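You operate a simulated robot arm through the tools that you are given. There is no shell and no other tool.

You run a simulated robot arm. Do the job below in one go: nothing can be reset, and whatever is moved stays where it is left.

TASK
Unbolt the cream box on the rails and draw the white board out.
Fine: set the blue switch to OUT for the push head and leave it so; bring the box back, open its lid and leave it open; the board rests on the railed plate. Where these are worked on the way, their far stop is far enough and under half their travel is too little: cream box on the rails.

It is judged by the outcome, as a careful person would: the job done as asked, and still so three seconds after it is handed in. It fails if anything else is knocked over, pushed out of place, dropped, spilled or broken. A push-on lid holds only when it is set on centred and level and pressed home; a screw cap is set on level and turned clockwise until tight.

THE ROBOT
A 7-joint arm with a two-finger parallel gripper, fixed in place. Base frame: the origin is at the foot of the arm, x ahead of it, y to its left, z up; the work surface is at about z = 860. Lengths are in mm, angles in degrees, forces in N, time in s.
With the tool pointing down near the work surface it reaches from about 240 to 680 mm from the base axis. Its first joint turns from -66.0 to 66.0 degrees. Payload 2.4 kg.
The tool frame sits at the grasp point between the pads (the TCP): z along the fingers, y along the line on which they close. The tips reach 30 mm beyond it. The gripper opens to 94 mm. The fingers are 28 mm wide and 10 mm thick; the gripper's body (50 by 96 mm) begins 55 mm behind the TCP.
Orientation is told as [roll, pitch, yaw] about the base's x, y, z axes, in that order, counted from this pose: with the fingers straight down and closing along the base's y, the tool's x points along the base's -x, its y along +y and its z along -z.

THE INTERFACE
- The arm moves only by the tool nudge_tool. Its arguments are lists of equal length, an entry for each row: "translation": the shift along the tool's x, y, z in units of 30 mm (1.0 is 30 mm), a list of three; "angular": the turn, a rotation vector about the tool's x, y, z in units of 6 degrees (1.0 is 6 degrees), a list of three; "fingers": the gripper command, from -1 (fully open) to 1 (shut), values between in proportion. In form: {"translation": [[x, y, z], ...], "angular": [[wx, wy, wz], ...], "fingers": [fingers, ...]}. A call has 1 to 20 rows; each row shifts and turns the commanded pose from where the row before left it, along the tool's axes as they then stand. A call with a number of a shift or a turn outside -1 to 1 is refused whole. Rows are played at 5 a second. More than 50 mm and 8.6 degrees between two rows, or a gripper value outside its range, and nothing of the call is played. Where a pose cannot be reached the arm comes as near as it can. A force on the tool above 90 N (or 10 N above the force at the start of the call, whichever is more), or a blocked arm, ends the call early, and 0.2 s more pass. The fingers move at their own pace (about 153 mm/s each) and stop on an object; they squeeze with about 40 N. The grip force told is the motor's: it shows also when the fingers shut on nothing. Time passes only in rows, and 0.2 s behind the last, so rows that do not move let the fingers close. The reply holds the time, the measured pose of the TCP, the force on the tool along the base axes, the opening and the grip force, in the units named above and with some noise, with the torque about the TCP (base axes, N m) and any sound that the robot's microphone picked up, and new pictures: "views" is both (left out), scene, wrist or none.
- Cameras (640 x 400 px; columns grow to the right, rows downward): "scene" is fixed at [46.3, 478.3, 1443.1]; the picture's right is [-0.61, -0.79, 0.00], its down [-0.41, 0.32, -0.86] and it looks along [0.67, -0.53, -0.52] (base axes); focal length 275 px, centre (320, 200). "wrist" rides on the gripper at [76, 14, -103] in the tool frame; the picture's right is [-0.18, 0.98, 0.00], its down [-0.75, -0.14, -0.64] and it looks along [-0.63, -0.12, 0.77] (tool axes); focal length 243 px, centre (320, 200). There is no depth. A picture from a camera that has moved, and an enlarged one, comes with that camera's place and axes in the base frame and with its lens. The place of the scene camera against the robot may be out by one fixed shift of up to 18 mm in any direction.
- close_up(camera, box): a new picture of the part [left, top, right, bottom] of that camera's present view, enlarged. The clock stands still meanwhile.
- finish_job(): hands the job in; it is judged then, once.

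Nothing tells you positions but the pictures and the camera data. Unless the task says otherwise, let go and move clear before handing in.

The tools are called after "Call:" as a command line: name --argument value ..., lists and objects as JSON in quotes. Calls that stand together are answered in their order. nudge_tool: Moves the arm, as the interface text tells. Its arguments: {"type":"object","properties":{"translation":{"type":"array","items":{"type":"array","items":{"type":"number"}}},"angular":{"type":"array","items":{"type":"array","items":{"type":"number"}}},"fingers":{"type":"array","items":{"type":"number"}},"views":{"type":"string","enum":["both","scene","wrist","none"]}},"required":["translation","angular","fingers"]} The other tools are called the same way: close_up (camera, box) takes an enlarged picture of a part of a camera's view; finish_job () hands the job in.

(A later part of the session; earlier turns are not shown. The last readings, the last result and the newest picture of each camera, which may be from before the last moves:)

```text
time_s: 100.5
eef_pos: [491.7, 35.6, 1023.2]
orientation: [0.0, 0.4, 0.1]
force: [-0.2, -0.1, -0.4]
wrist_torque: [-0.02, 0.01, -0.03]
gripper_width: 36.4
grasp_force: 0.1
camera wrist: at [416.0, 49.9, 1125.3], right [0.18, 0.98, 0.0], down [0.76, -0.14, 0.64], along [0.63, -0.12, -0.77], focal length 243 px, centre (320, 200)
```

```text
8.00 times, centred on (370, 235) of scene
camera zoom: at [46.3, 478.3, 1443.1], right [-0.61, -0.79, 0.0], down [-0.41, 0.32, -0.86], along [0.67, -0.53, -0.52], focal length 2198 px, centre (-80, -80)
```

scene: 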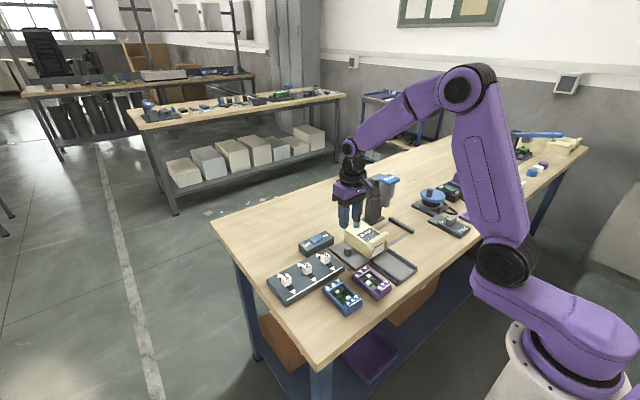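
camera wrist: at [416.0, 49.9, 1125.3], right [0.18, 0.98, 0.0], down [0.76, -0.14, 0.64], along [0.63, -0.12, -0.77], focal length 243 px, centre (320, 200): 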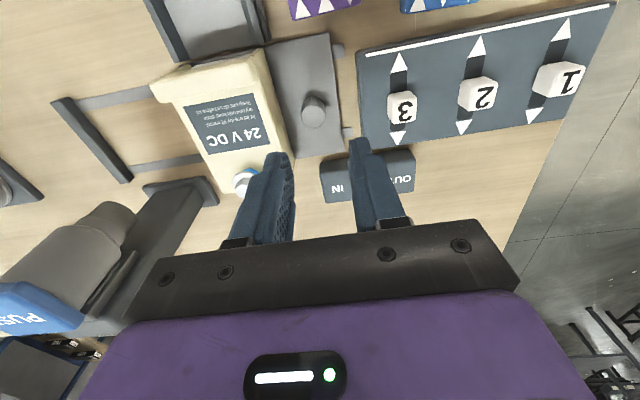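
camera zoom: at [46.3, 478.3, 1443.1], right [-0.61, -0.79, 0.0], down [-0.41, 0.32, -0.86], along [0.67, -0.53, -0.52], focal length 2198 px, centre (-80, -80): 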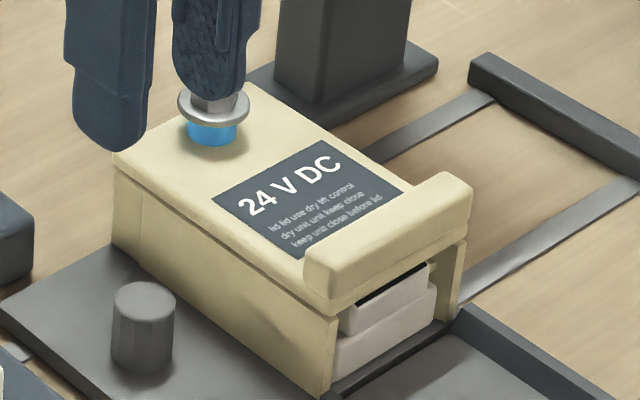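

The box is home again. I look closely at the lid's side seam and the bar before the next attempt.

Call:
close_up --camera "scene" --box '[362, 232, 394, 256]'

Call:
close_up --camera "scene" --box '[342, 222, 374, 246]'

Call:
close_up --camera "wrist" --box '[140, 50, 300, 150]'

```text
16.00 times, centred on (378, 244) of scene
camera zoom: at [46.3, 478.3, 1443.1], right [-0.61, -0.79, 0.0], down [-0.41, 0.32, -0.86], along [0.67, -0.53, -0.52], focal length 4396 px, centre (-608, -504)
```

zoom: 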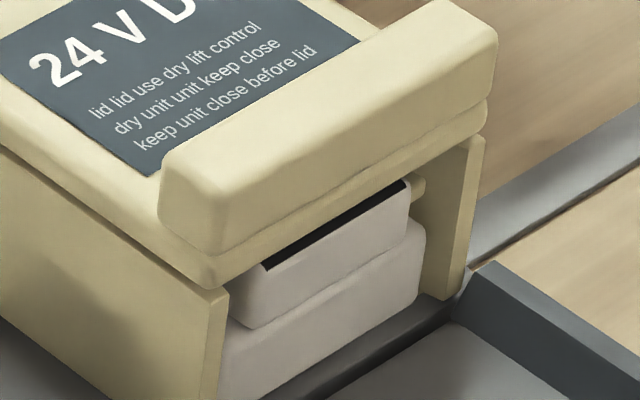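

```text
16.00 times, centred on (358, 234) of scene
camera zoom: at [46.3, 478.3, 1443.1], right [-0.61, -0.79, 0.0], down [-0.41, 0.32, -0.86], along [0.67, -0.53, -0.52], focal length 4396 px, centre (-288, -344)
```

zoom: 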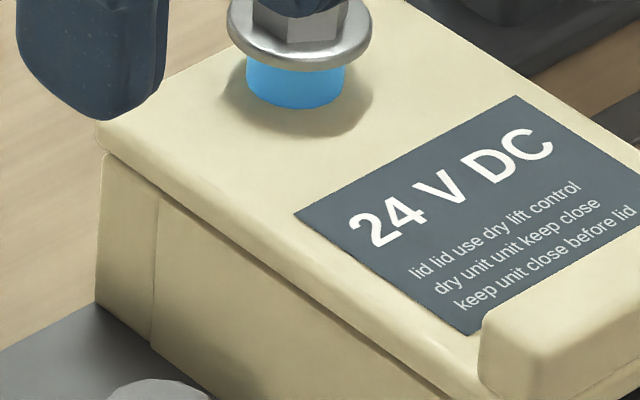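

```text
4.00 times, centred on (220, 100) of wrist
camera zoom: at [416.0, 49.9, 1125.3], right [0.18, 0.98, 0.0], down [0.76, -0.14, 0.64], along [0.63, -0.12, -0.77], focal length 970 px, centre (720, 600)
```

zoom: 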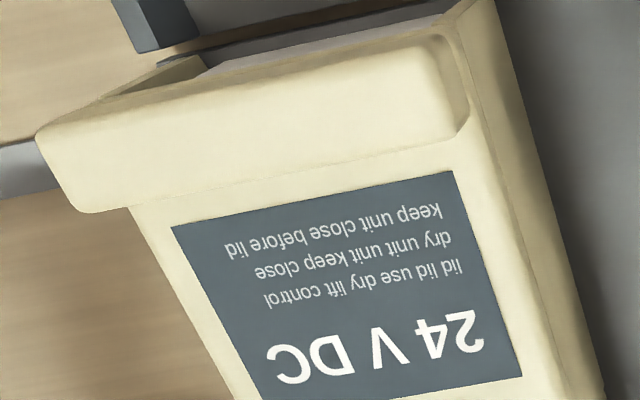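

The bar and lid look unchanged. I'll try pinching the bar across its thickness (closing along x), with the wrist turned so its camera watches the lid edge-on from the +y side.

Call:
nudge_tool --translation '[[0, 0, 0], [0, 0, 0], [0, 0, 0], [0, 0, 0], [0, 0, 0], [0, 0, 0], [0, 0, 0], [0, 0, 0], [0, 0, 0], [0, 0, 0], [0, 0, 0], [0, 0, 0], [0, 0, 0], [0, 0, 0], [0, 0, 0], [-0.683, -0.35, 0], [-0.683, -0.35, 0], [-0.683, -0.35, 0.2], [-0.683, -0.35, 0.3], [0, 0, 0]]' --angular '[[0, 0, 1], [0, 0, 1], [0, 0, 1], [0, 0, 1], [0, 0, 1], [0, 0, 1], [0, 0, 1], [0, 0, 1], [0, 0, 1], [0, 0, 1], [0, 0, 1], [0, 0, 1], [0, 0, 1], [0, 0, 1], [0, 0, 1], [0, 0, 0], [0, 0, 0], [0, 0, 0], [0, 0, 0], [0, 0, 0]]' --fingers '[0.1, 0.1, 0.1, 0.1, 0.1, 0.1, 0.1, 0.1, 0.1, 0.1, 0.1, 0.1, 0.1, 0.1, 0.1, 0.043, 0.043, 0.043, 0.043, 0.043]'

Call:
close_up --camera "wrist" --box '[200, 40, 440, 220]'

Call:
close_up --camera "scene" --box '[340, 190, 420, 260]'

```text
time_s: 104.7
eef_pos: [451.3, -48.2, 1007.0]
orientation: [-0.3, -0.1, -89.8]
force: [-0.4, -0.2, 0.0]
wrist_torque: [0.01, -0.01, 0.01]
gripper_width: 44.7
grasp_force: 0.0
camera wrist: at [465.8, 28.9, 1109.6], right [0.98, -0.18, -0.01], down [-0.14, -0.75, 0.64], along [-0.12, -0.63, -0.77], focal length 243 px, centre (320, 200)
```

scene: 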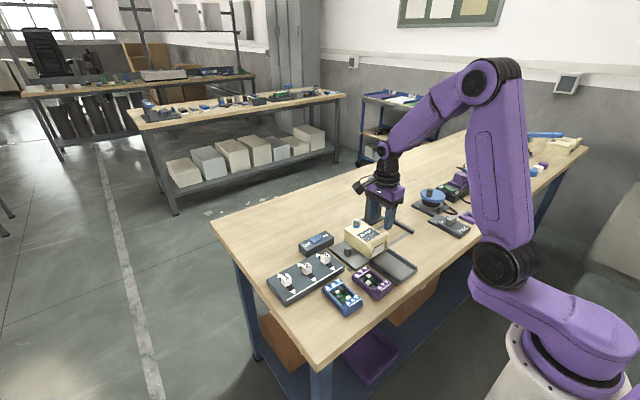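
wrist: 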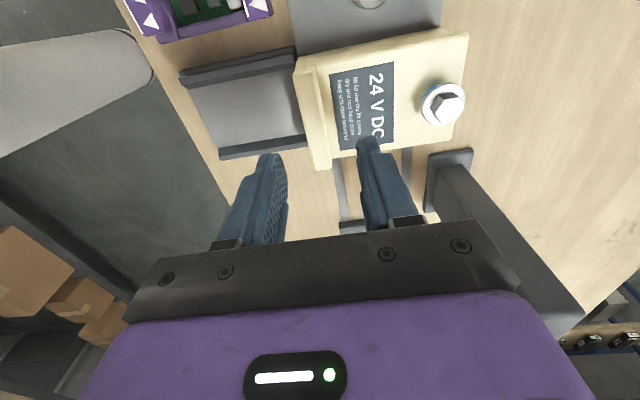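

```text
2.22 times, centred on (320, 130) of wrist
camera zoom: at [465.8, 28.9, 1109.6], right [0.98, -0.18, -0.01], down [-0.14, -0.75, 0.64], along [-0.12, -0.63, -0.77], focal length 539 px, centre (320, 356)
```

zoom: 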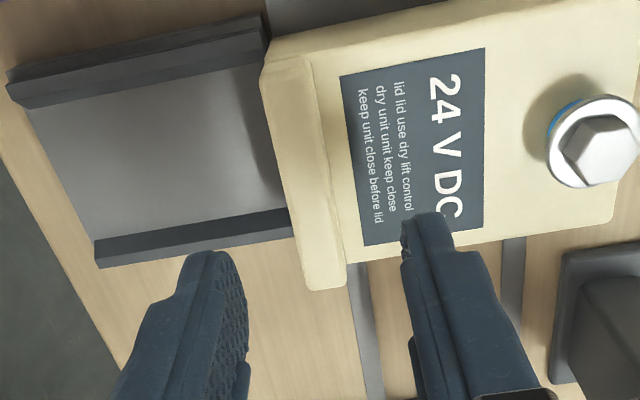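

```text
5.71 times, centred on (380, 225) of scene
camera zoom: at [46.3, 478.3, 1443.1], right [-0.61, -0.79, 0.0], down [-0.41, 0.32, -0.86], along [0.67, -0.53, -0.52], focal length 1570 px, centre (-23, 57)
```

zoom: 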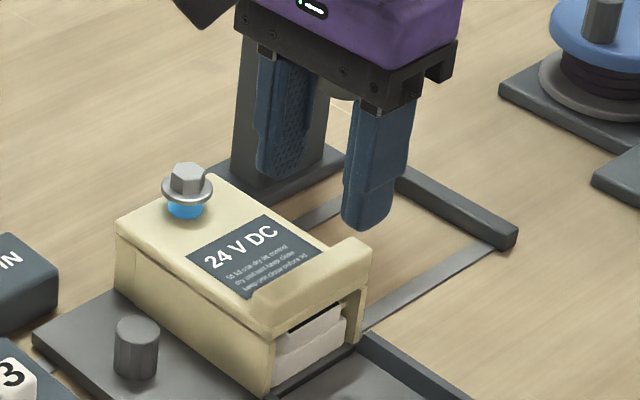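

The bar's top spans x 440–454 here. I lower the fingers either side of it, tips just above the lid surface, and close across its thickness.

Call:
nudge_tool --translation '[[0.05, -0.127, 0.7], [0, 0, 0.7], [0, 0, 0.6], [0, 0, 0], [0, 0, 0], [0, 0, 0], [0, 0, 0]]' --angular '[[0, 0, 0], [0, 0, 0], [0, 0, 0], [0, 0, 0], [0, 0, 0], [0, 0, 0], [0, 0, 0]]' --fingers '[0.043, 0.043, 0.043, 0.043, 1, 1, 1]'

Call:
close_up --camera "wrist" --box '[220, 60, 420, 220]'

Call:
close_up --camera "scene" --box '[350, 210, 410, 260]'

```text
time_s: 106.2
eef_pos: [448.2, -45.6, 948.7]
orientation: [0.0, -0.2, -90.0]
force: [-1.7, -0.4, 54.9]
wrist_torque: [0.63, 0.09, -0.36]
gripper_width: 16.1
grasp_force: 44.8
camera wrist: at [462.4, 30.7, 1051.8], right [0.98, -0.18, 0.0], down [-0.14, -0.75, 0.64], along [-0.12, -0.63, -0.77], focal length 243 px, centre (320, 200)
```

scene: 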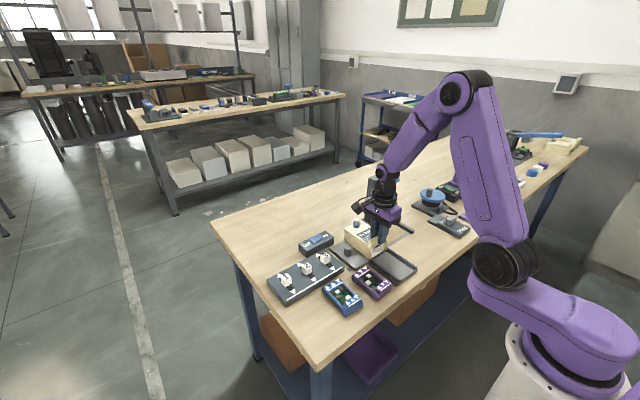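
wrist: 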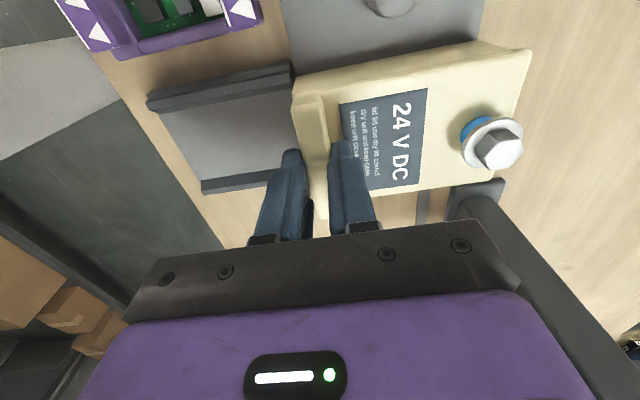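

```text
2.50 times, centred on (320, 140) of wrist
camera zoom: at [462.4, 30.7, 1051.8], right [0.98, -0.18, 0.0], down [-0.14, -0.75, 0.64], along [-0.12, -0.63, -0.77], focal length 606 px, centre (320, 350)
```

zoom: 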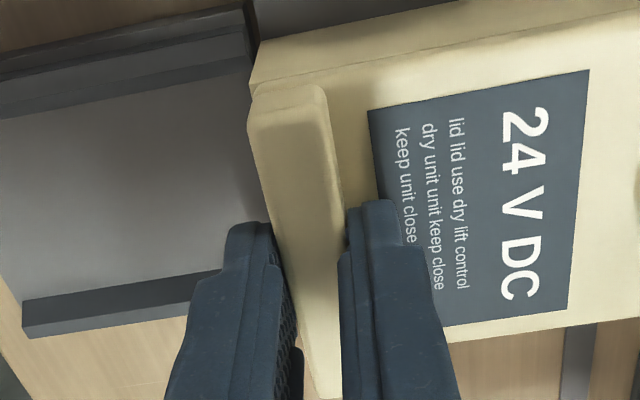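

```text
8.00 times, centred on (380, 235) of scene
camera zoom: at [45.5, 478.3, 1443.1], right [-0.61, -0.79, 0.0], down [-0.41, 0.32, -0.86], along [0.68, -0.53, -0.52], focal length 2198 px, centre (-160, -80)
```

zoom: 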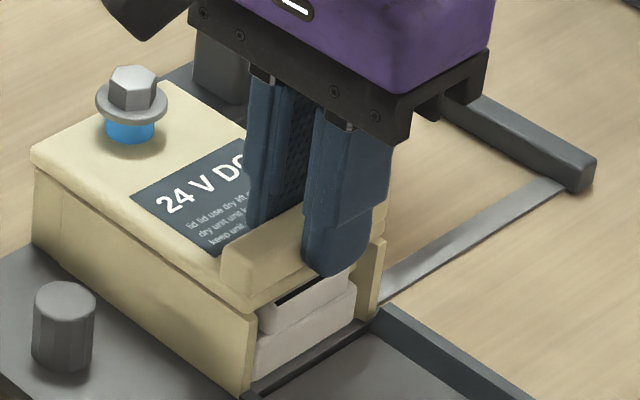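

The lid surface proved higher than I thought (tips touched at z ≈ 918.7), and the bar is now held across its 16 mm thickness. I relieve the downward push and lift gently while watching.

Call:
nudge_tool --translation '[[0, 0, -0.07], [0, 0, -0.07], [0, 0, 0]]' --angular '[[0, 0, 0], [0, 0, 0], [0, 0, 0]]' --fingers '[1, 1, 1]' --views "none"

```text
time_s: 107.0
eef_pos: [446.0, -44.8, 949.6]
orientation: [-0.4, 0.1, -89.9]
force: [14.6, -3.1, -34.0]
wrist_torque: [0.0, -1.02, -0.66]
gripper_width: 15.8
grasp_force: 45.5
```

Call:
nudge_tool --translation '[[0, 0, -0.04], [0, 0, -0.04], [0, 0, 0], [0, 0, 0]]' --angular '[[0, 0, 0], [0, 0, 0], [0, 0, 0], [0, 0, 0]]' --fingers '[1, 1, 1, 1]'

Call:
close_up --camera "scene" --box '[350, 210, 410, 260]'

Call:
close_up --camera "wrist" --box '[220, 60, 420, 220]'

```text
time_s: 108.0
eef_pos: [447.1, -44.9, 953.6]
orientation: [-0.3, 0.1, -89.8]
force: [13.3, -2.3, -48.3]
wrist_torque: [0.12, -0.62, -0.74]
gripper_width: 15.7
grasp_force: 45.7
camera wrist: at [462.0, 31.3, 1055.0], right [0.98, -0.18, -0.01], down [-0.14, -0.75, 0.64], along [-0.12, -0.63, -0.77], focal length 243 px, centre (320, 200)
```

scene: 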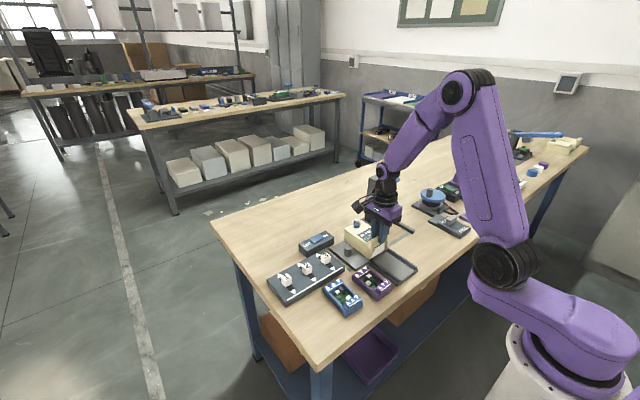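
wrist: 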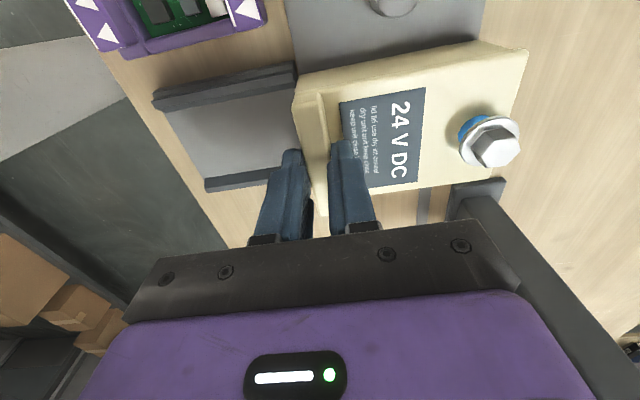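

```text
8.00 times, centred on (380, 235) of scene
camera zoom: at [47.4, 478.1, 1443.1], right [-0.61, -0.79, 0.0], down [-0.41, 0.32, -0.86], along [0.67, -0.53, -0.52], focal length 2198 px, centre (-160, -80)
```

zoom: 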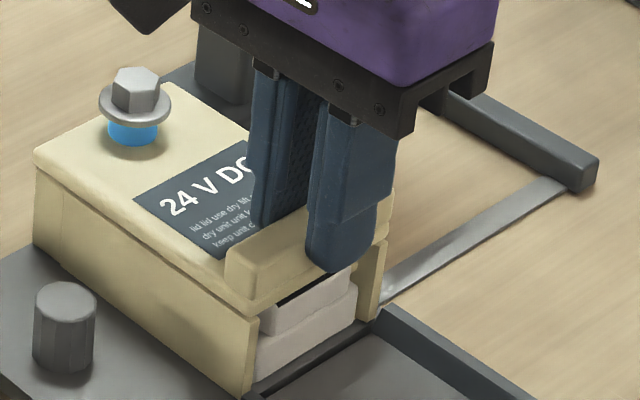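

```text
2.50 times, centred on (320, 140) of wrist
camera zoom: at [462.0, 31.3, 1055.0], right [0.98, -0.18, -0.01], down [-0.14, -0.75, 0.64], along [-0.12, -0.63, -0.77], focal length 606 px, centre (320, 350)
```

zoom: 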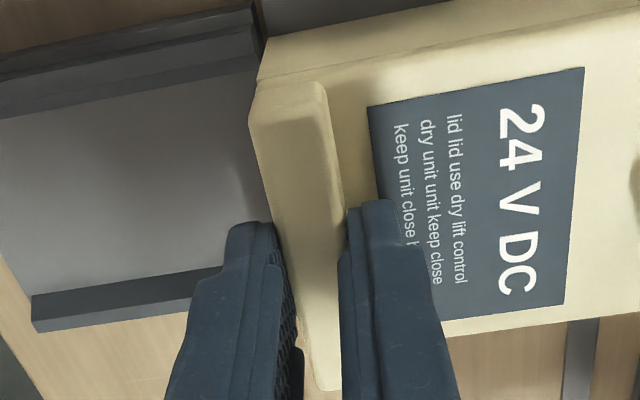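

The lid is rigid vertically. Before concluding it's locked, I'll test whether it slides: keep the bar pinched and push gently along +x.

Call:
nudge_tool --translation '[[0, 0, 0.1], [0, 0, 0.04], [0, 0.05, 0], [0, 0.05, 0], [0, 0.05, 0], [0, 0, 0]]' --angular '[[0, 0, 0], [0, 0, 0], [0, 0, 0], [0, 0, 0], [0, 0, 0], [0, 0, 0]]' --fingers '[1, 1, 1, 1, 1, 1]' --views "none"

```text
time_s: 109.5
eef_pos: [451.4, -45.8, 952.5]
orientation: [0.1, 0.1, -89.8]
force: [-0.4, -0.5, 48.0]
wrist_torque: [-0.14, 0.02, -0.44]
gripper_width: 15.9
grasp_force: 44.6
```

Call:
close_up --camera "scene" --box '[350, 210, 410, 260]'

Call:
close_up --camera "wrist" --box '[220, 60, 420, 220]'

```text
8.00 times, centred on (380, 235) of scene
camera zoom: at [45.6, 478.4, 1443.1], right [-0.61, -0.79, 0.0], down [-0.41, 0.32, -0.86], along [0.68, -0.53, -0.52], focal length 2198 px, centre (-160, -80)
```

zoom: 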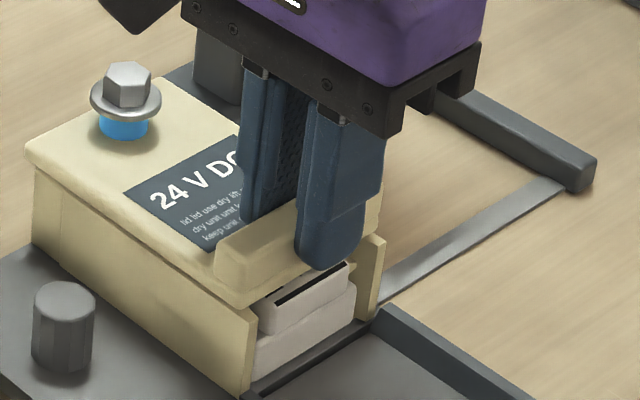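

```text
2.50 times, centred on (320, 140) of wrist
camera zoom: at [465.6, 31.1, 1052.9], right [0.98, -0.18, 0.0], down [-0.14, -0.75, 0.64], along [-0.12, -0.63, -0.77], focal length 606 px, centre (320, 350)
```

zoom: 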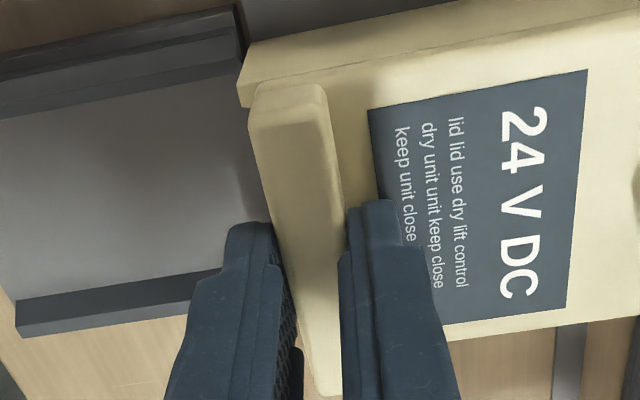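

The lid slides: it has moved about 4 mm toward +x with no force, uncovering more of the white board. I relieve the vertical load and keep sliding it open.

Call:
nudge_tool --translation '[[0, 0, -0.07], [0, 0.1, 0], [0, 0.15, 0], [0, 0.2, 0], [0, 0.2, 0], [0, 0.2, 0], [0, 0.2, 0], [0, 0, 0]]' --angular '[[0, 0, 0], [0, 0, 0], [0, 0, 0], [0, 0, 0], [0, 0, 0], [0, 0, 0], [0, 0, 0], [0, 0, 0]]' --fingers '[1, 1, 1, 1, 1, 1, 1, 1]'

Call:
close_up --camera "scene" --box '[330, 190, 410, 260]'

```text
time_s: 111.2
eef_pos: [482.2, -44.0, 951.4]
orientation: [-0.5, 0.0, -89.9]
force: [-0.5, -2.9, -24.0]
wrist_torque: [0.2, -0.46, -0.76]
gripper_width: 15.3
grasp_force: 45.1
camera wrist: at [496.6, 31.2, 1052.9], right [0.98, -0.18, -0.01], down [-0.13, -0.75, 0.64], along [-0.12, -0.63, -0.77], focal length 243 px, centre (320, 200)
```

scene: 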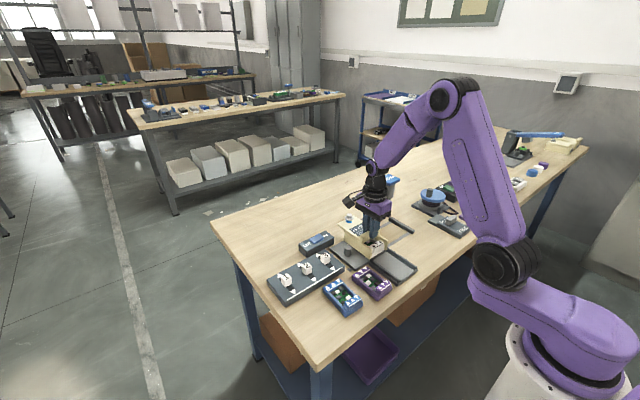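
wrist: 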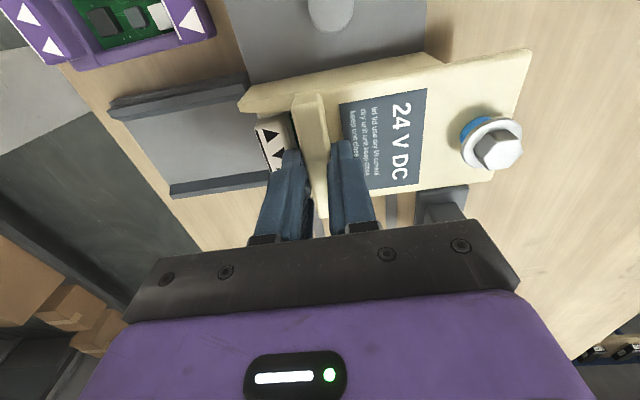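

```text
5.71 times, centred on (370, 225) of scene
camera zoom: at [46.7, 478.2, 1443.1], right [-0.61, -0.79, 0.0], down [-0.41, 0.32, -0.86], along [0.67, -0.53, -0.52], focal length 1570 px, centre (34, 57)
```

zoom: 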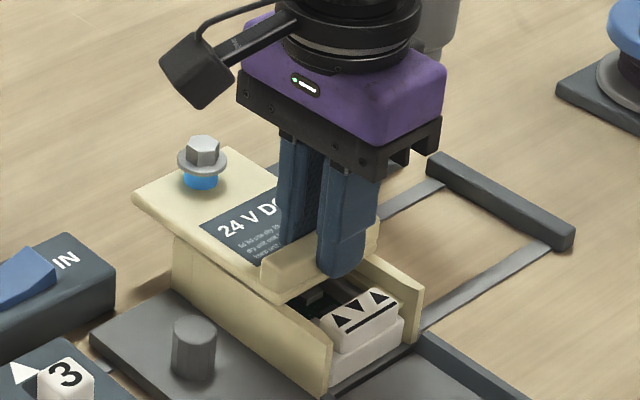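

The lid is sliding back and the white board with its triangles is appearing. I continue toward the lid's far stop.

Call:
nudge_tool --translation '[[0, 0.2, 0.03], [0, 0.2, 0], [0, 0.2, 0], [0, 0.2, 0], [0, 0.2, 0], [0, 0.2, 0], [0, 0.2, 0], [0, 0.2, 0], [0, 0, 0]]' --angular '[[0, 0, 0], [0, 0, 0], [0, 0, 0], [0, 0, 0], [0, 0, 0], [0, 0, 0], [0, 0, 0], [0, 0, 0], [0, 0, 0]]' --fingers '[1, 1, 1, 1, 1, 1, 1, 1, 1]'

Call:
close_up --camera "scene" --box '[330, 190, 410, 260]'

```text
time_s: 113.2
eef_pos: [531.1, -45.5, 950.4]
orientation: [-0.3, 0.0, -90.1]
force: [-0.4, -10.4, 10.9]
wrist_torque: [-0.7, -0.43, -0.75]
gripper_width: 15.6
grasp_force: 43.9
camera wrist: at [544.4, 31.4, 1052.8], right [0.98, -0.18, 0.0], down [-0.14, -0.75, 0.64], along [-0.12, -0.63, -0.77], focal length 243 px, centre (320, 200)
```

scene: 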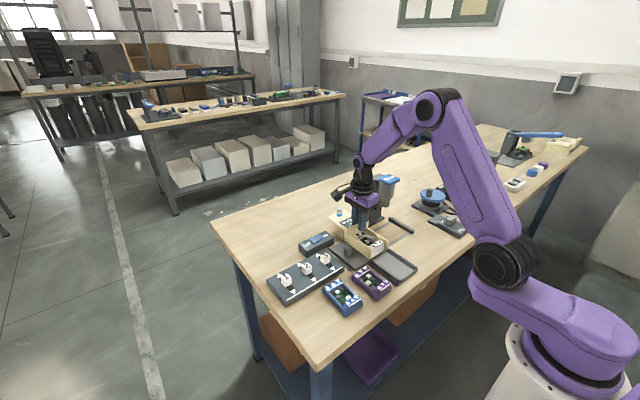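
wrist: 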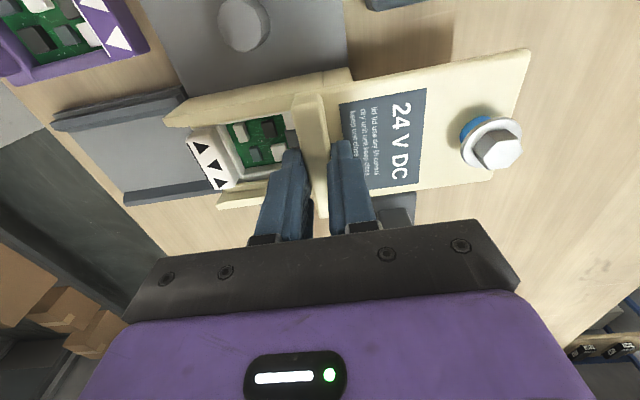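

```text
5.71 times, centred on (370, 225) of scene
camera zoom: at [46.1, 478.0, 1443.2], right [-0.61, -0.79, 0.0], down [-0.41, 0.32, -0.86], along [0.67, -0.53, -0.52], focal length 1570 px, centre (34, 57)
```

zoom: 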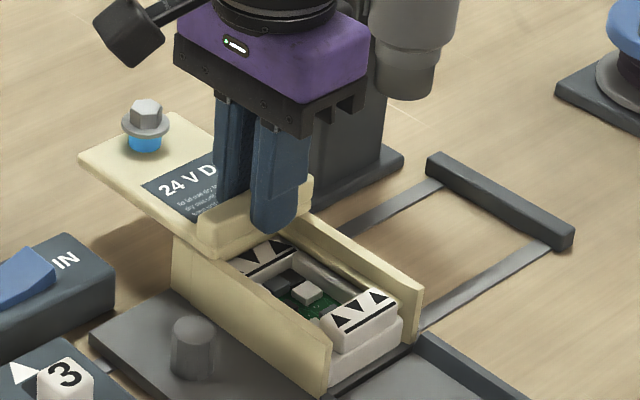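

The lid is open about 84 mm. I go on gently to find its stop.

Call:
nudge_tool --translation '[[0, 0.15, 0.03], [0, 0.15, 0], [0, 0.1, 0], [0, 0.1, 0], [0, 0.1, 0], [0, 0, 0]]' --angular '[[0, 0, 0], [0, 0, 0], [0, 0, 0], [0, 0, 0], [0, 0, 0], [0, 0, 0]]' --fingers '[1, 1, 1, 1, 1, 1]'

Call:
close_up --camera "scene" --box '[330, 190, 410, 260]'

```text
time_s: 114.7
eef_pos: [538.7, -44.3, 949.9]
orientation: [-1.6, 0.0, -90.0]
force: [-58.5, -12.8, 50.7]
wrist_torque: [-0.76, -0.14, -0.7]
gripper_width: 16.0
grasp_force: 45.7
camera wrist: at [557.2, 31.3, 1051.9], right [0.98, -0.18, -0.03], down [-0.12, -0.75, 0.64], along [-0.14, -0.63, -0.76], focal length 243 px, centre (320, 200)
```

scene: 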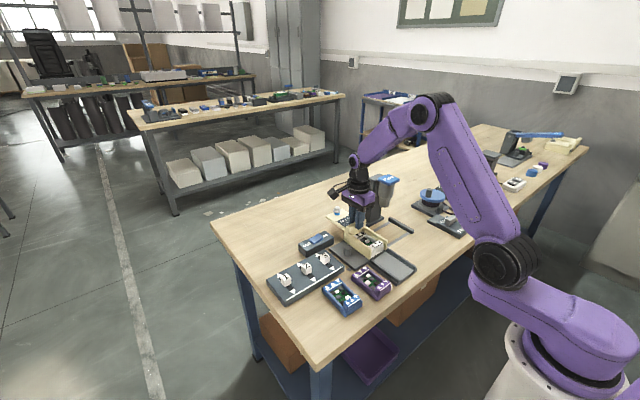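
wrist: 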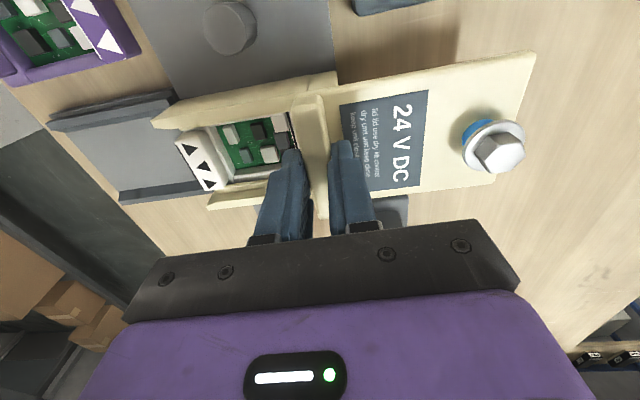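

```text
5.71 times, centred on (370, 225) of scene
camera zoom: at [43.8, 478.0, 1443.3], right [-0.61, -0.79, 0.0], down [-0.41, 0.32, -0.86], along [0.68, -0.53, -0.52], focal length 1570 px, centre (34, 57)
```

zoom: 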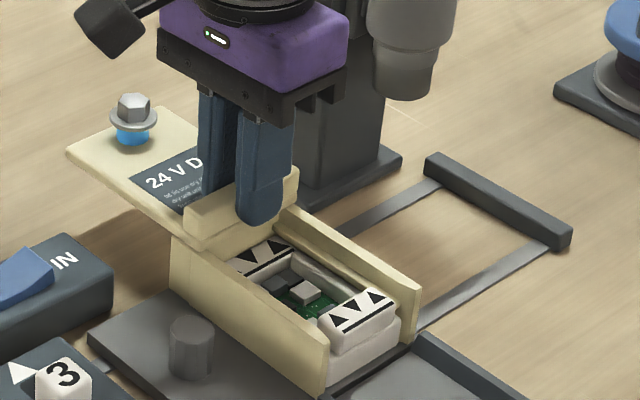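

The lid's stop is reached (58 N at x ≈ 539, about 91 mm of travel). I relax the push, open the fingers and lift off, leaving the lid open.

Call:
nudge_tool --translation '[[0, -0.17, -0.05], [0, -0.15, -0.03], [0, 0, 0], [0, 0, 0], [0, 0, 0], [0, 0, -0.5], [0, 0, -1], [0, 0, -1], [0, 0, -0.5], [0, 0, 0]]' --angular '[[0, 0, 0], [0, 0, 0], [0, 0, 0], [0, 0, 0], [0, 0, 0], [0, 0, 0], [0, 0, 0], [0, 0, 0], [0, 0, 0], [0, 0, 0]]' --fingers '[1, 1, 1, 0.043, 0.043, 0.043, 0.043, 0.043, 0.043, 0.043]'

Call:
close_up --camera "scene" --box '[330, 200, 410, 270]'

Call:
close_up --camera "wrist" --box '[60, 20, 380, 220]'

```text
time_s: 116.8
eef_pos: [539.9, -45.4, 1041.6]
orientation: [-0.4, -0.1, -89.9]
force: [-0.2, -0.1, 0.5]
wrist_torque: [-0.02, 0.0, -0.02]
gripper_width: 45.0
grasp_force: 0.1
camera wrist: at [554.2, 31.7, 1143.7], right [0.98, -0.18, -0.01], down [-0.14, -0.75, 0.64], along [-0.12, -0.63, -0.77], focal length 243 px, centre (320, 200)
```

scene: 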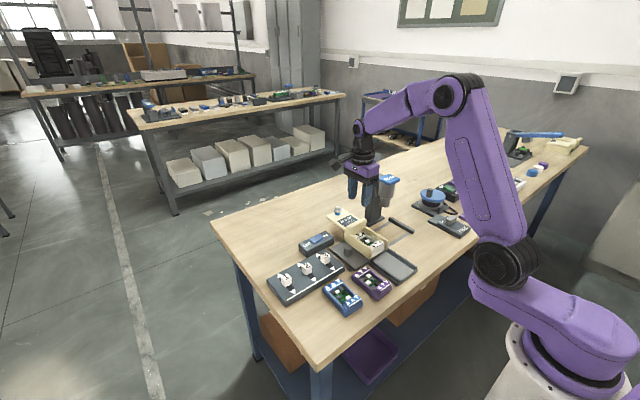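
wrist: 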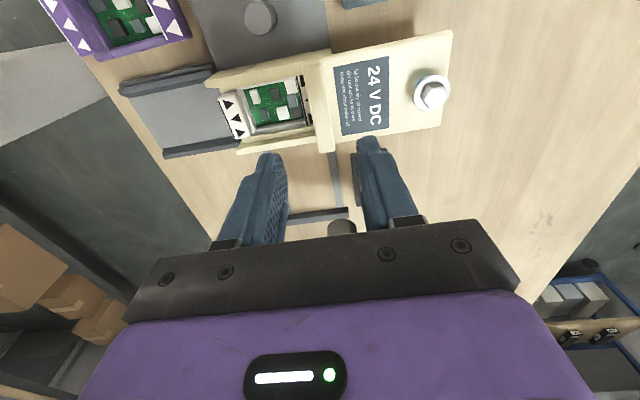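

```text
5.71 times, centred on (370, 235) of scene
camera zoom: at [46.3, 478.3, 1443.1], right [-0.61, -0.79, 0.0], down [-0.41, 0.32, -0.86], along [0.67, -0.53, -0.52], focal length 1570 px, centre (34, 0)
```

zoom: 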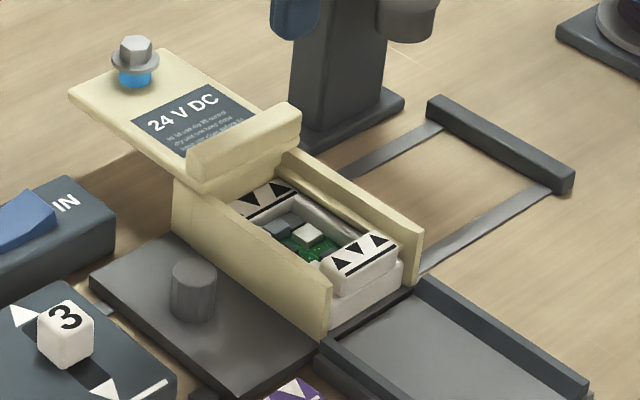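

```text
2.00 times, centred on (220, 120) of wrist
camera zoom: at [554.2, 31.7, 1143.7], right [0.98, -0.18, -0.01], down [-0.14, -0.75, 0.64], along [-0.12, -0.63, -0.77], focal length 485 px, centre (520, 360)
```

zoom: 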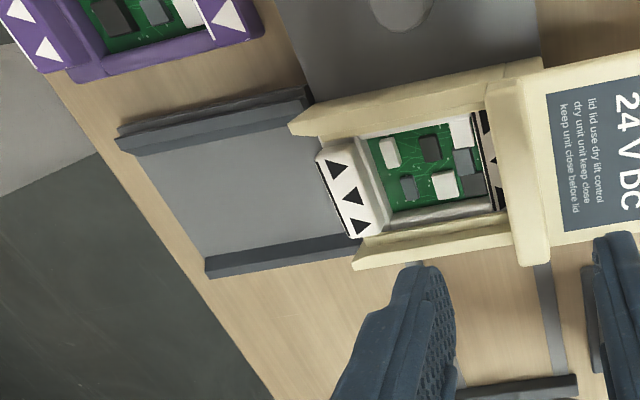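

The lid is a sliding one and now stands fully open at its stop; the white board with its raised triangle-marked end blocks is exposed. I move above the board's front block to grip it and draw it out onto the railed plate.

Call:
nudge_tool --translation '[[0, -0.9, 0], [0, -0.9, 0], [0, -0.9, 0.4], [0, -0.33, 0.8], [0, 0, 0]]' --angular '[[0, 0, 0], [0, 0, 0], [0, 0, 0], [0, 0, 0], [0, 0, 0]]' --fingers '[-0.3, -0.3, -0.3, -0.3, -0.3]'

Call:
close_up --camera "wrist" --box '[200, 20, 440, 200]'

Call:
close_up --camera "scene" --box '[350, 215, 420, 285]'

```text
time_s: 118.0
eef_pos: [447.2, -44.0, 1006.0]
orientation: [-0.3, -0.2, -89.9]
force: [-0.4, -0.1, -0.2]
wrist_torque: [0.01, 0.0, 0.03]
gripper_width: 61.1
grasp_force: 0.0
camera wrist: at [461.4, 31.8, 1108.1], right [0.98, -0.18, -0.01], down [-0.14, -0.75, 0.64], along [-0.12, -0.63, -0.77], focal length 243 px, centre (320, 200)
```

scene: 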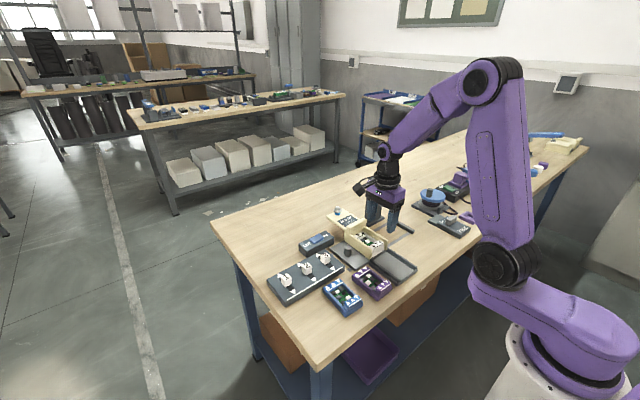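
wrist: 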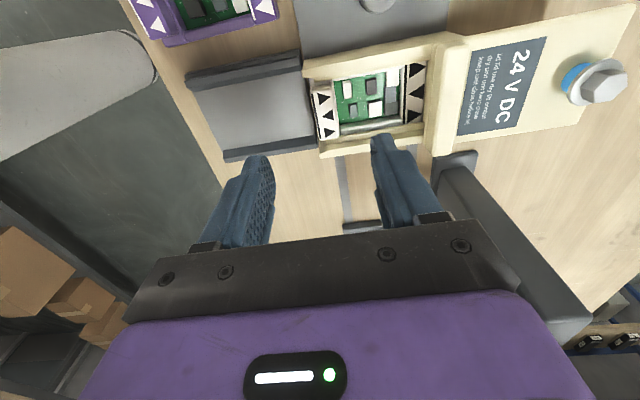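

```text
2.22 times, centred on (320, 110) of wrist
camera zoom: at [461.4, 31.8, 1108.1], right [0.98, -0.18, -0.01], down [-0.14, -0.75, 0.64], along [-0.12, -0.63, -0.77], focal length 539 px, centre (320, 400)
```

zoom: 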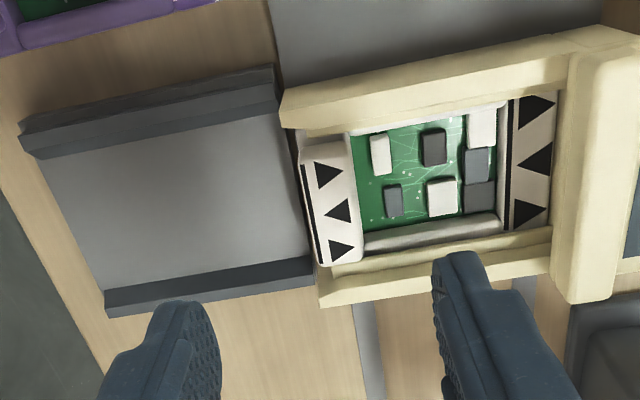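

```text
5.71 times, centred on (385, 250) of scene
camera zoom: at [46.3, 478.3, 1443.1], right [-0.61, -0.79, 0.0], down [-0.41, 0.32, -0.86], along [0.67, -0.53, -0.52], focal length 1570 px, centre (-51, -86)
```

zoom: 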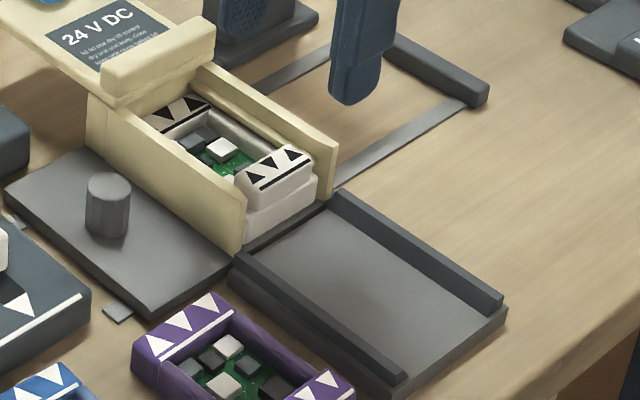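

The board's front block spans x ≈ 444–460, y ≈ -65 to -20, top near z 905. I lower the fingers either side of it (rear one in the open cavity) and close on it.

Call:
nudge_tool --translation '[[0, 0.16, 0.9], [0, 0, 0.9], [0, 0, 0.5], [0, 0, 0.2], [0, 0, 0.1], [0, 0, 0]]' --angular '[[0, 0, 0], [0, 0, 0], [0, 0, 0], [0, 0, 0], [0, 0, 0], [0, 0, 0]]' --fingers '[0.043, 0.043, 0.043, 0.043, 0.043, 0.043]'

Call:
close_up --camera "wrist" --box '[220, 60, 420, 220]'

Call:
close_up --camera "scene" --box '[350, 215, 410, 265]'

```text
time_s: 119.5
eef_pos: [452.4, -45.6, 928.8]
orientation: [-0.3, -0.2, -89.9]
force: [-0.4, -0.4, -0.3]
wrist_torque: [0.0, -0.01, -0.01]
gripper_width: 44.6
grasp_force: 0.0
camera wrist: at [467.1, 31.7, 1030.3], right [0.98, -0.18, -0.01], down [-0.14, -0.75, 0.64], along [-0.12, -0.63, -0.77], focal length 243 px, centre (320, 200)
```

scene: 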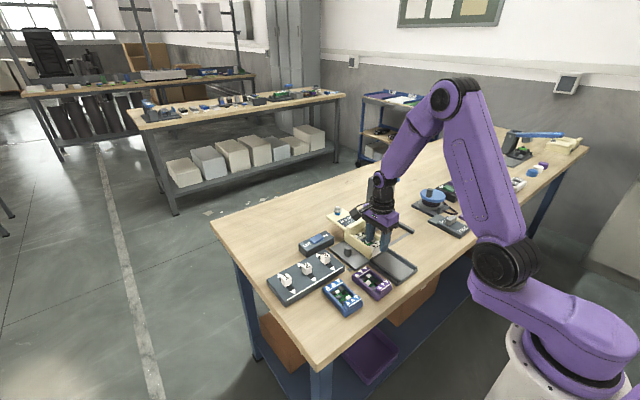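
wrist: 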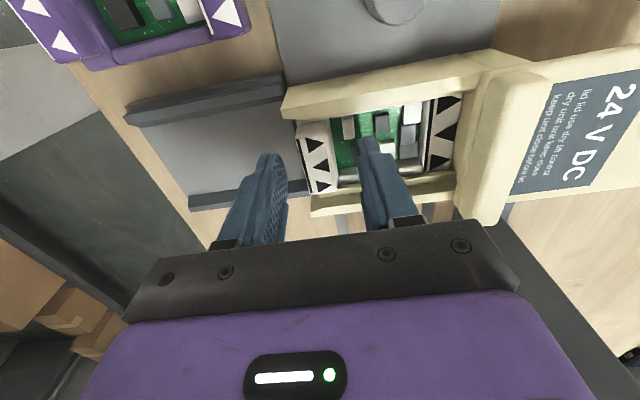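

```text
2.50 times, centred on (320, 140) of wrist
camera zoom: at [467.1, 31.7, 1030.3], right [0.98, -0.18, -0.01], down [-0.14, -0.75, 0.64], along [-0.12, -0.63, -0.77], focal length 606 px, centre (320, 350)
```

zoom: 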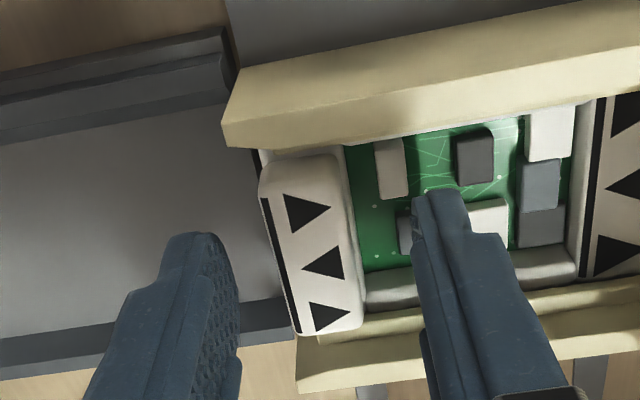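

```text
8.00 times, centred on (380, 240) of scene
camera zoom: at [46.3, 478.3, 1443.1], right [-0.61, -0.79, 0.0], down [-0.41, 0.32, -0.86], along [0.67, -0.53, -0.52], focal length 2198 px, centre (-160, -120)
```

zoom: 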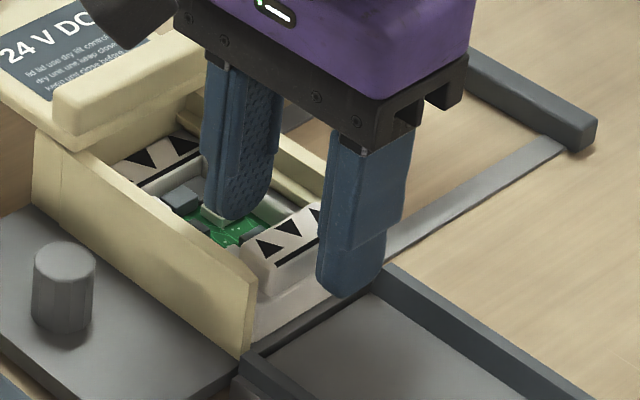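

No contact yet. I lower 2 mm more and close gently on the block.

Call:
nudge_tool --translation '[[0, 0, 0.07], [0, 0, 0], [0, 0, 0], [0, 0, 0]]' --angular '[[0, 0, 0], [0, 0, 0], [0, 0, 0], [0, 0, 0]]' --fingers '[0.043, 1, 1, 1]'

Call:
close_up --camera "wrist" --box '[220, 60, 420, 220]'

Call:
close_up --camera "scene" --box '[350, 215, 410, 265]'

```text
time_s: 120.5
eef_pos: [451.1, -45.7, 926.1]
orientation: [-0.4, -0.1, -89.9]
force: [-7.1, -0.6, 6.8]
wrist_torque: [-0.07, 0.14, -0.1]
gripper_width: 18.1
grasp_force: 40.5
camera wrist: at [466.2, 31.6, 1028.1], right [0.98, -0.18, -0.01], down [-0.13, -0.75, 0.64], along [-0.12, -0.63, -0.77], focal length 243 px, centre (320, 200)
```

scene: 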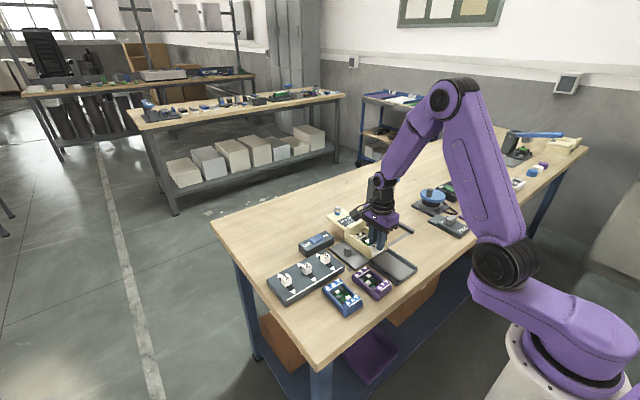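
wrist: 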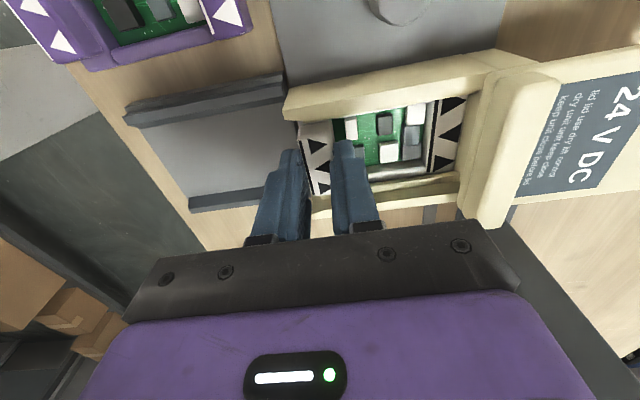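

```text
2.50 times, centred on (320, 140) of wrist
camera zoom: at [466.2, 31.6, 1028.1], right [0.98, -0.18, -0.01], down [-0.13, -0.75, 0.64], along [-0.12, -0.63, -0.77], focal length 606 px, centre (320, 350)
```

zoom: 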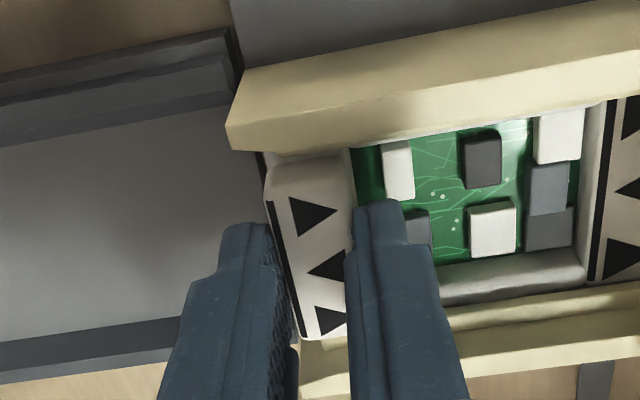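

```text
8.00 times, centred on (380, 240) of scene
camera zoom: at [46.0, 478.3, 1443.1], right [-0.61, -0.79, 0.0], down [-0.41, 0.32, -0.86], along [0.67, -0.53, -0.52], focal length 2198 px, centre (-160, -120)
```

zoom: 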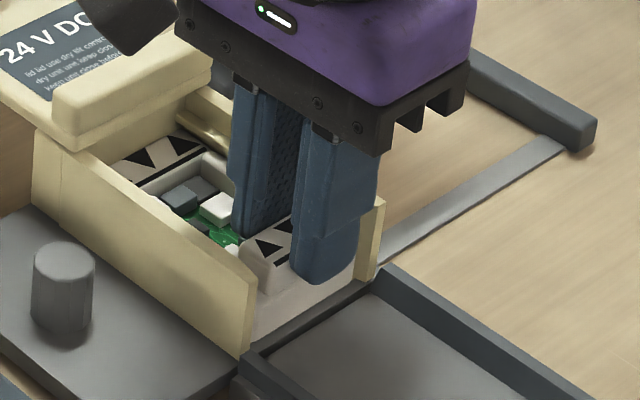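

The block is held (18 mm, 40 N). I begin drawing the board out toward the plate.

Call:
nudge_tool --translation '[[0, -0.1, 0], [0, -0.15, 0], [0, -0.2, 0], [0, -0.2, 0], [0, 0, 0]]' --angular '[[0, 0, 0], [0, 0, 0], [0, 0, 0], [0, 0, 0], [0, 0, 0]]' --fingers '[1, 1, 1, 1, 1]'

Call:
close_up --camera "scene" --box '[350, 215, 410, 265]'

Call:
close_up --camera "wrist" --box '[220, 60, 420, 220]'

```text
time_s: 121.7
eef_pos: [432.5, -44.0, 926.6]
orientation: [-0.4, -0.1, -89.9]
force: [0.1, -0.1, -0.1]
wrist_torque: [0.03, 0.0, -0.01]
gripper_width: 18.2
grasp_force: 39.9
camera wrist: at [446.9, 31.7, 1028.4], right [0.98, -0.18, -0.01], down [-0.14, -0.75, 0.64], along [-0.12, -0.63, -0.77], focal length 243 px, centre (320, 200)
```

scene: 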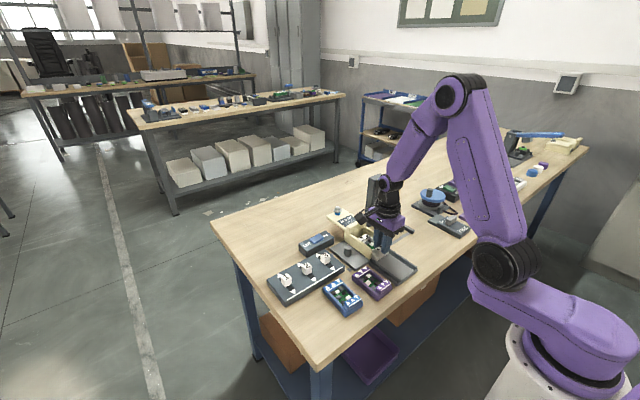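
wrist: 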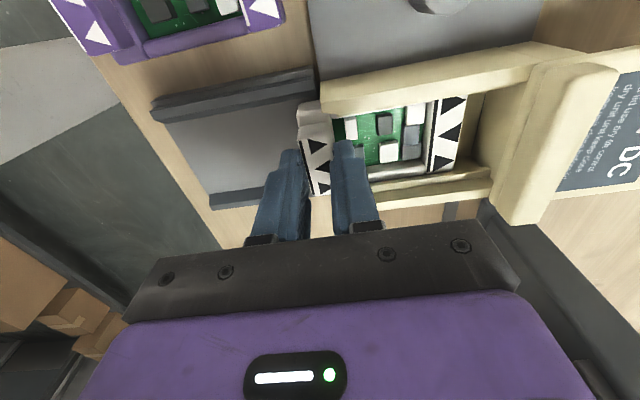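

```text
8.00 times, centred on (380, 240) of scene
camera zoom: at [46.4, 478.3, 1443.1], right [-0.61, -0.79, 0.0], down [-0.41, 0.32, -0.86], along [0.67, -0.53, -0.52], focal length 2198 px, centre (-160, -120)
```

zoom: 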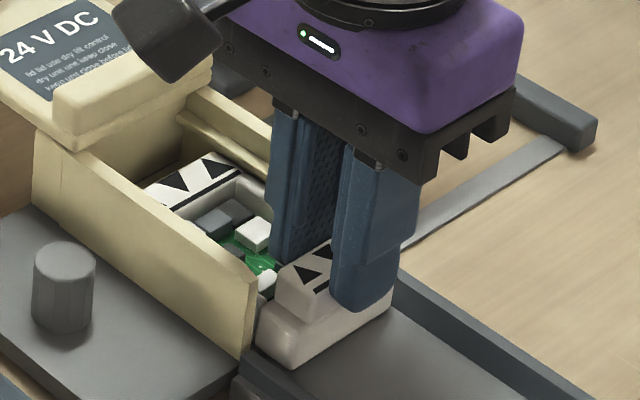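

```text
2.50 times, centred on (320, 140) of wrist
camera zoom: at [446.9, 31.7, 1028.4], right [0.98, -0.18, -0.01], down [-0.14, -0.75, 0.64], along [-0.12, -0.63, -0.77], focal length 606 px, centre (320, 350)
```

zoom: 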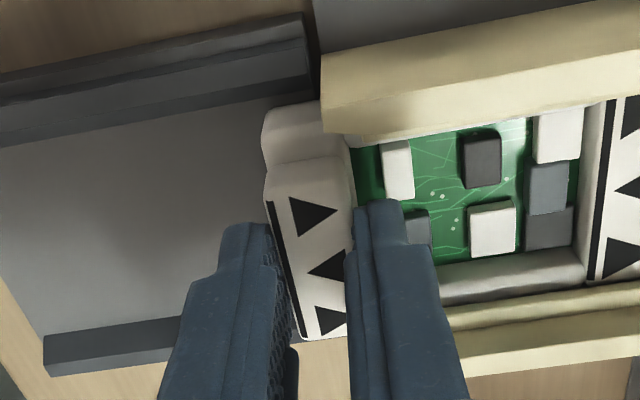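

Call:
close_up --camera "scene" --box '[370, 235, 410, 270]'

Call:
close_up --camera "wrist" --box '[240, 60, 340, 140]'

```text
11.43 times, centred on (390, 252) of scene
camera zoom: at [46.4, 478.3, 1443.1], right [-0.61, -0.79, 0.0], down [-0.41, 0.32, -0.86], along [0.67, -0.53, -0.52], focal length 3140 px, centre (-480, -400)
```

zoom: 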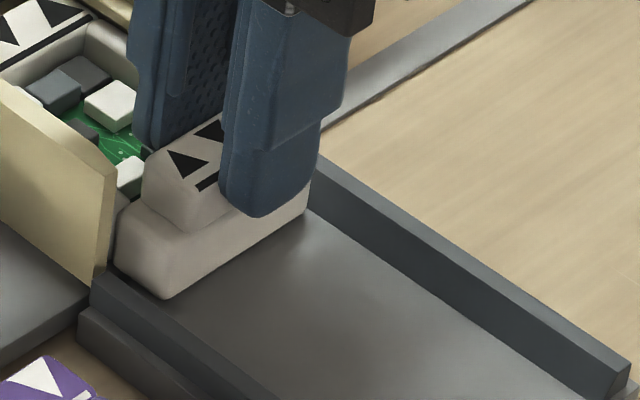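

```text
5.00 times, centred on (290, 100) of wrist
camera zoom: at [446.9, 31.7, 1028.4], right [0.98, -0.18, -0.01], down [-0.14, -0.75, 0.64], along [-0.12, -0.63, -0.77], focal length 1213 px, centre (470, 700)
```

zoom: 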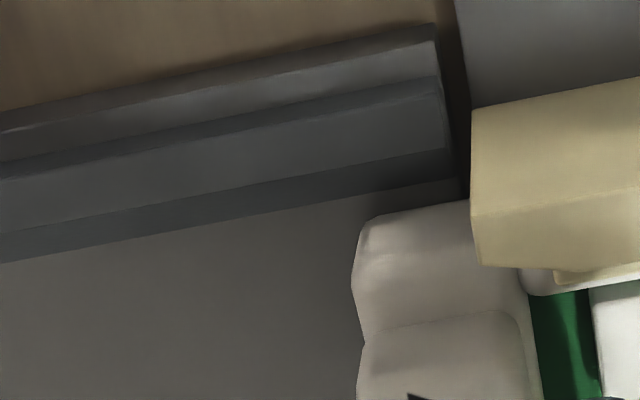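

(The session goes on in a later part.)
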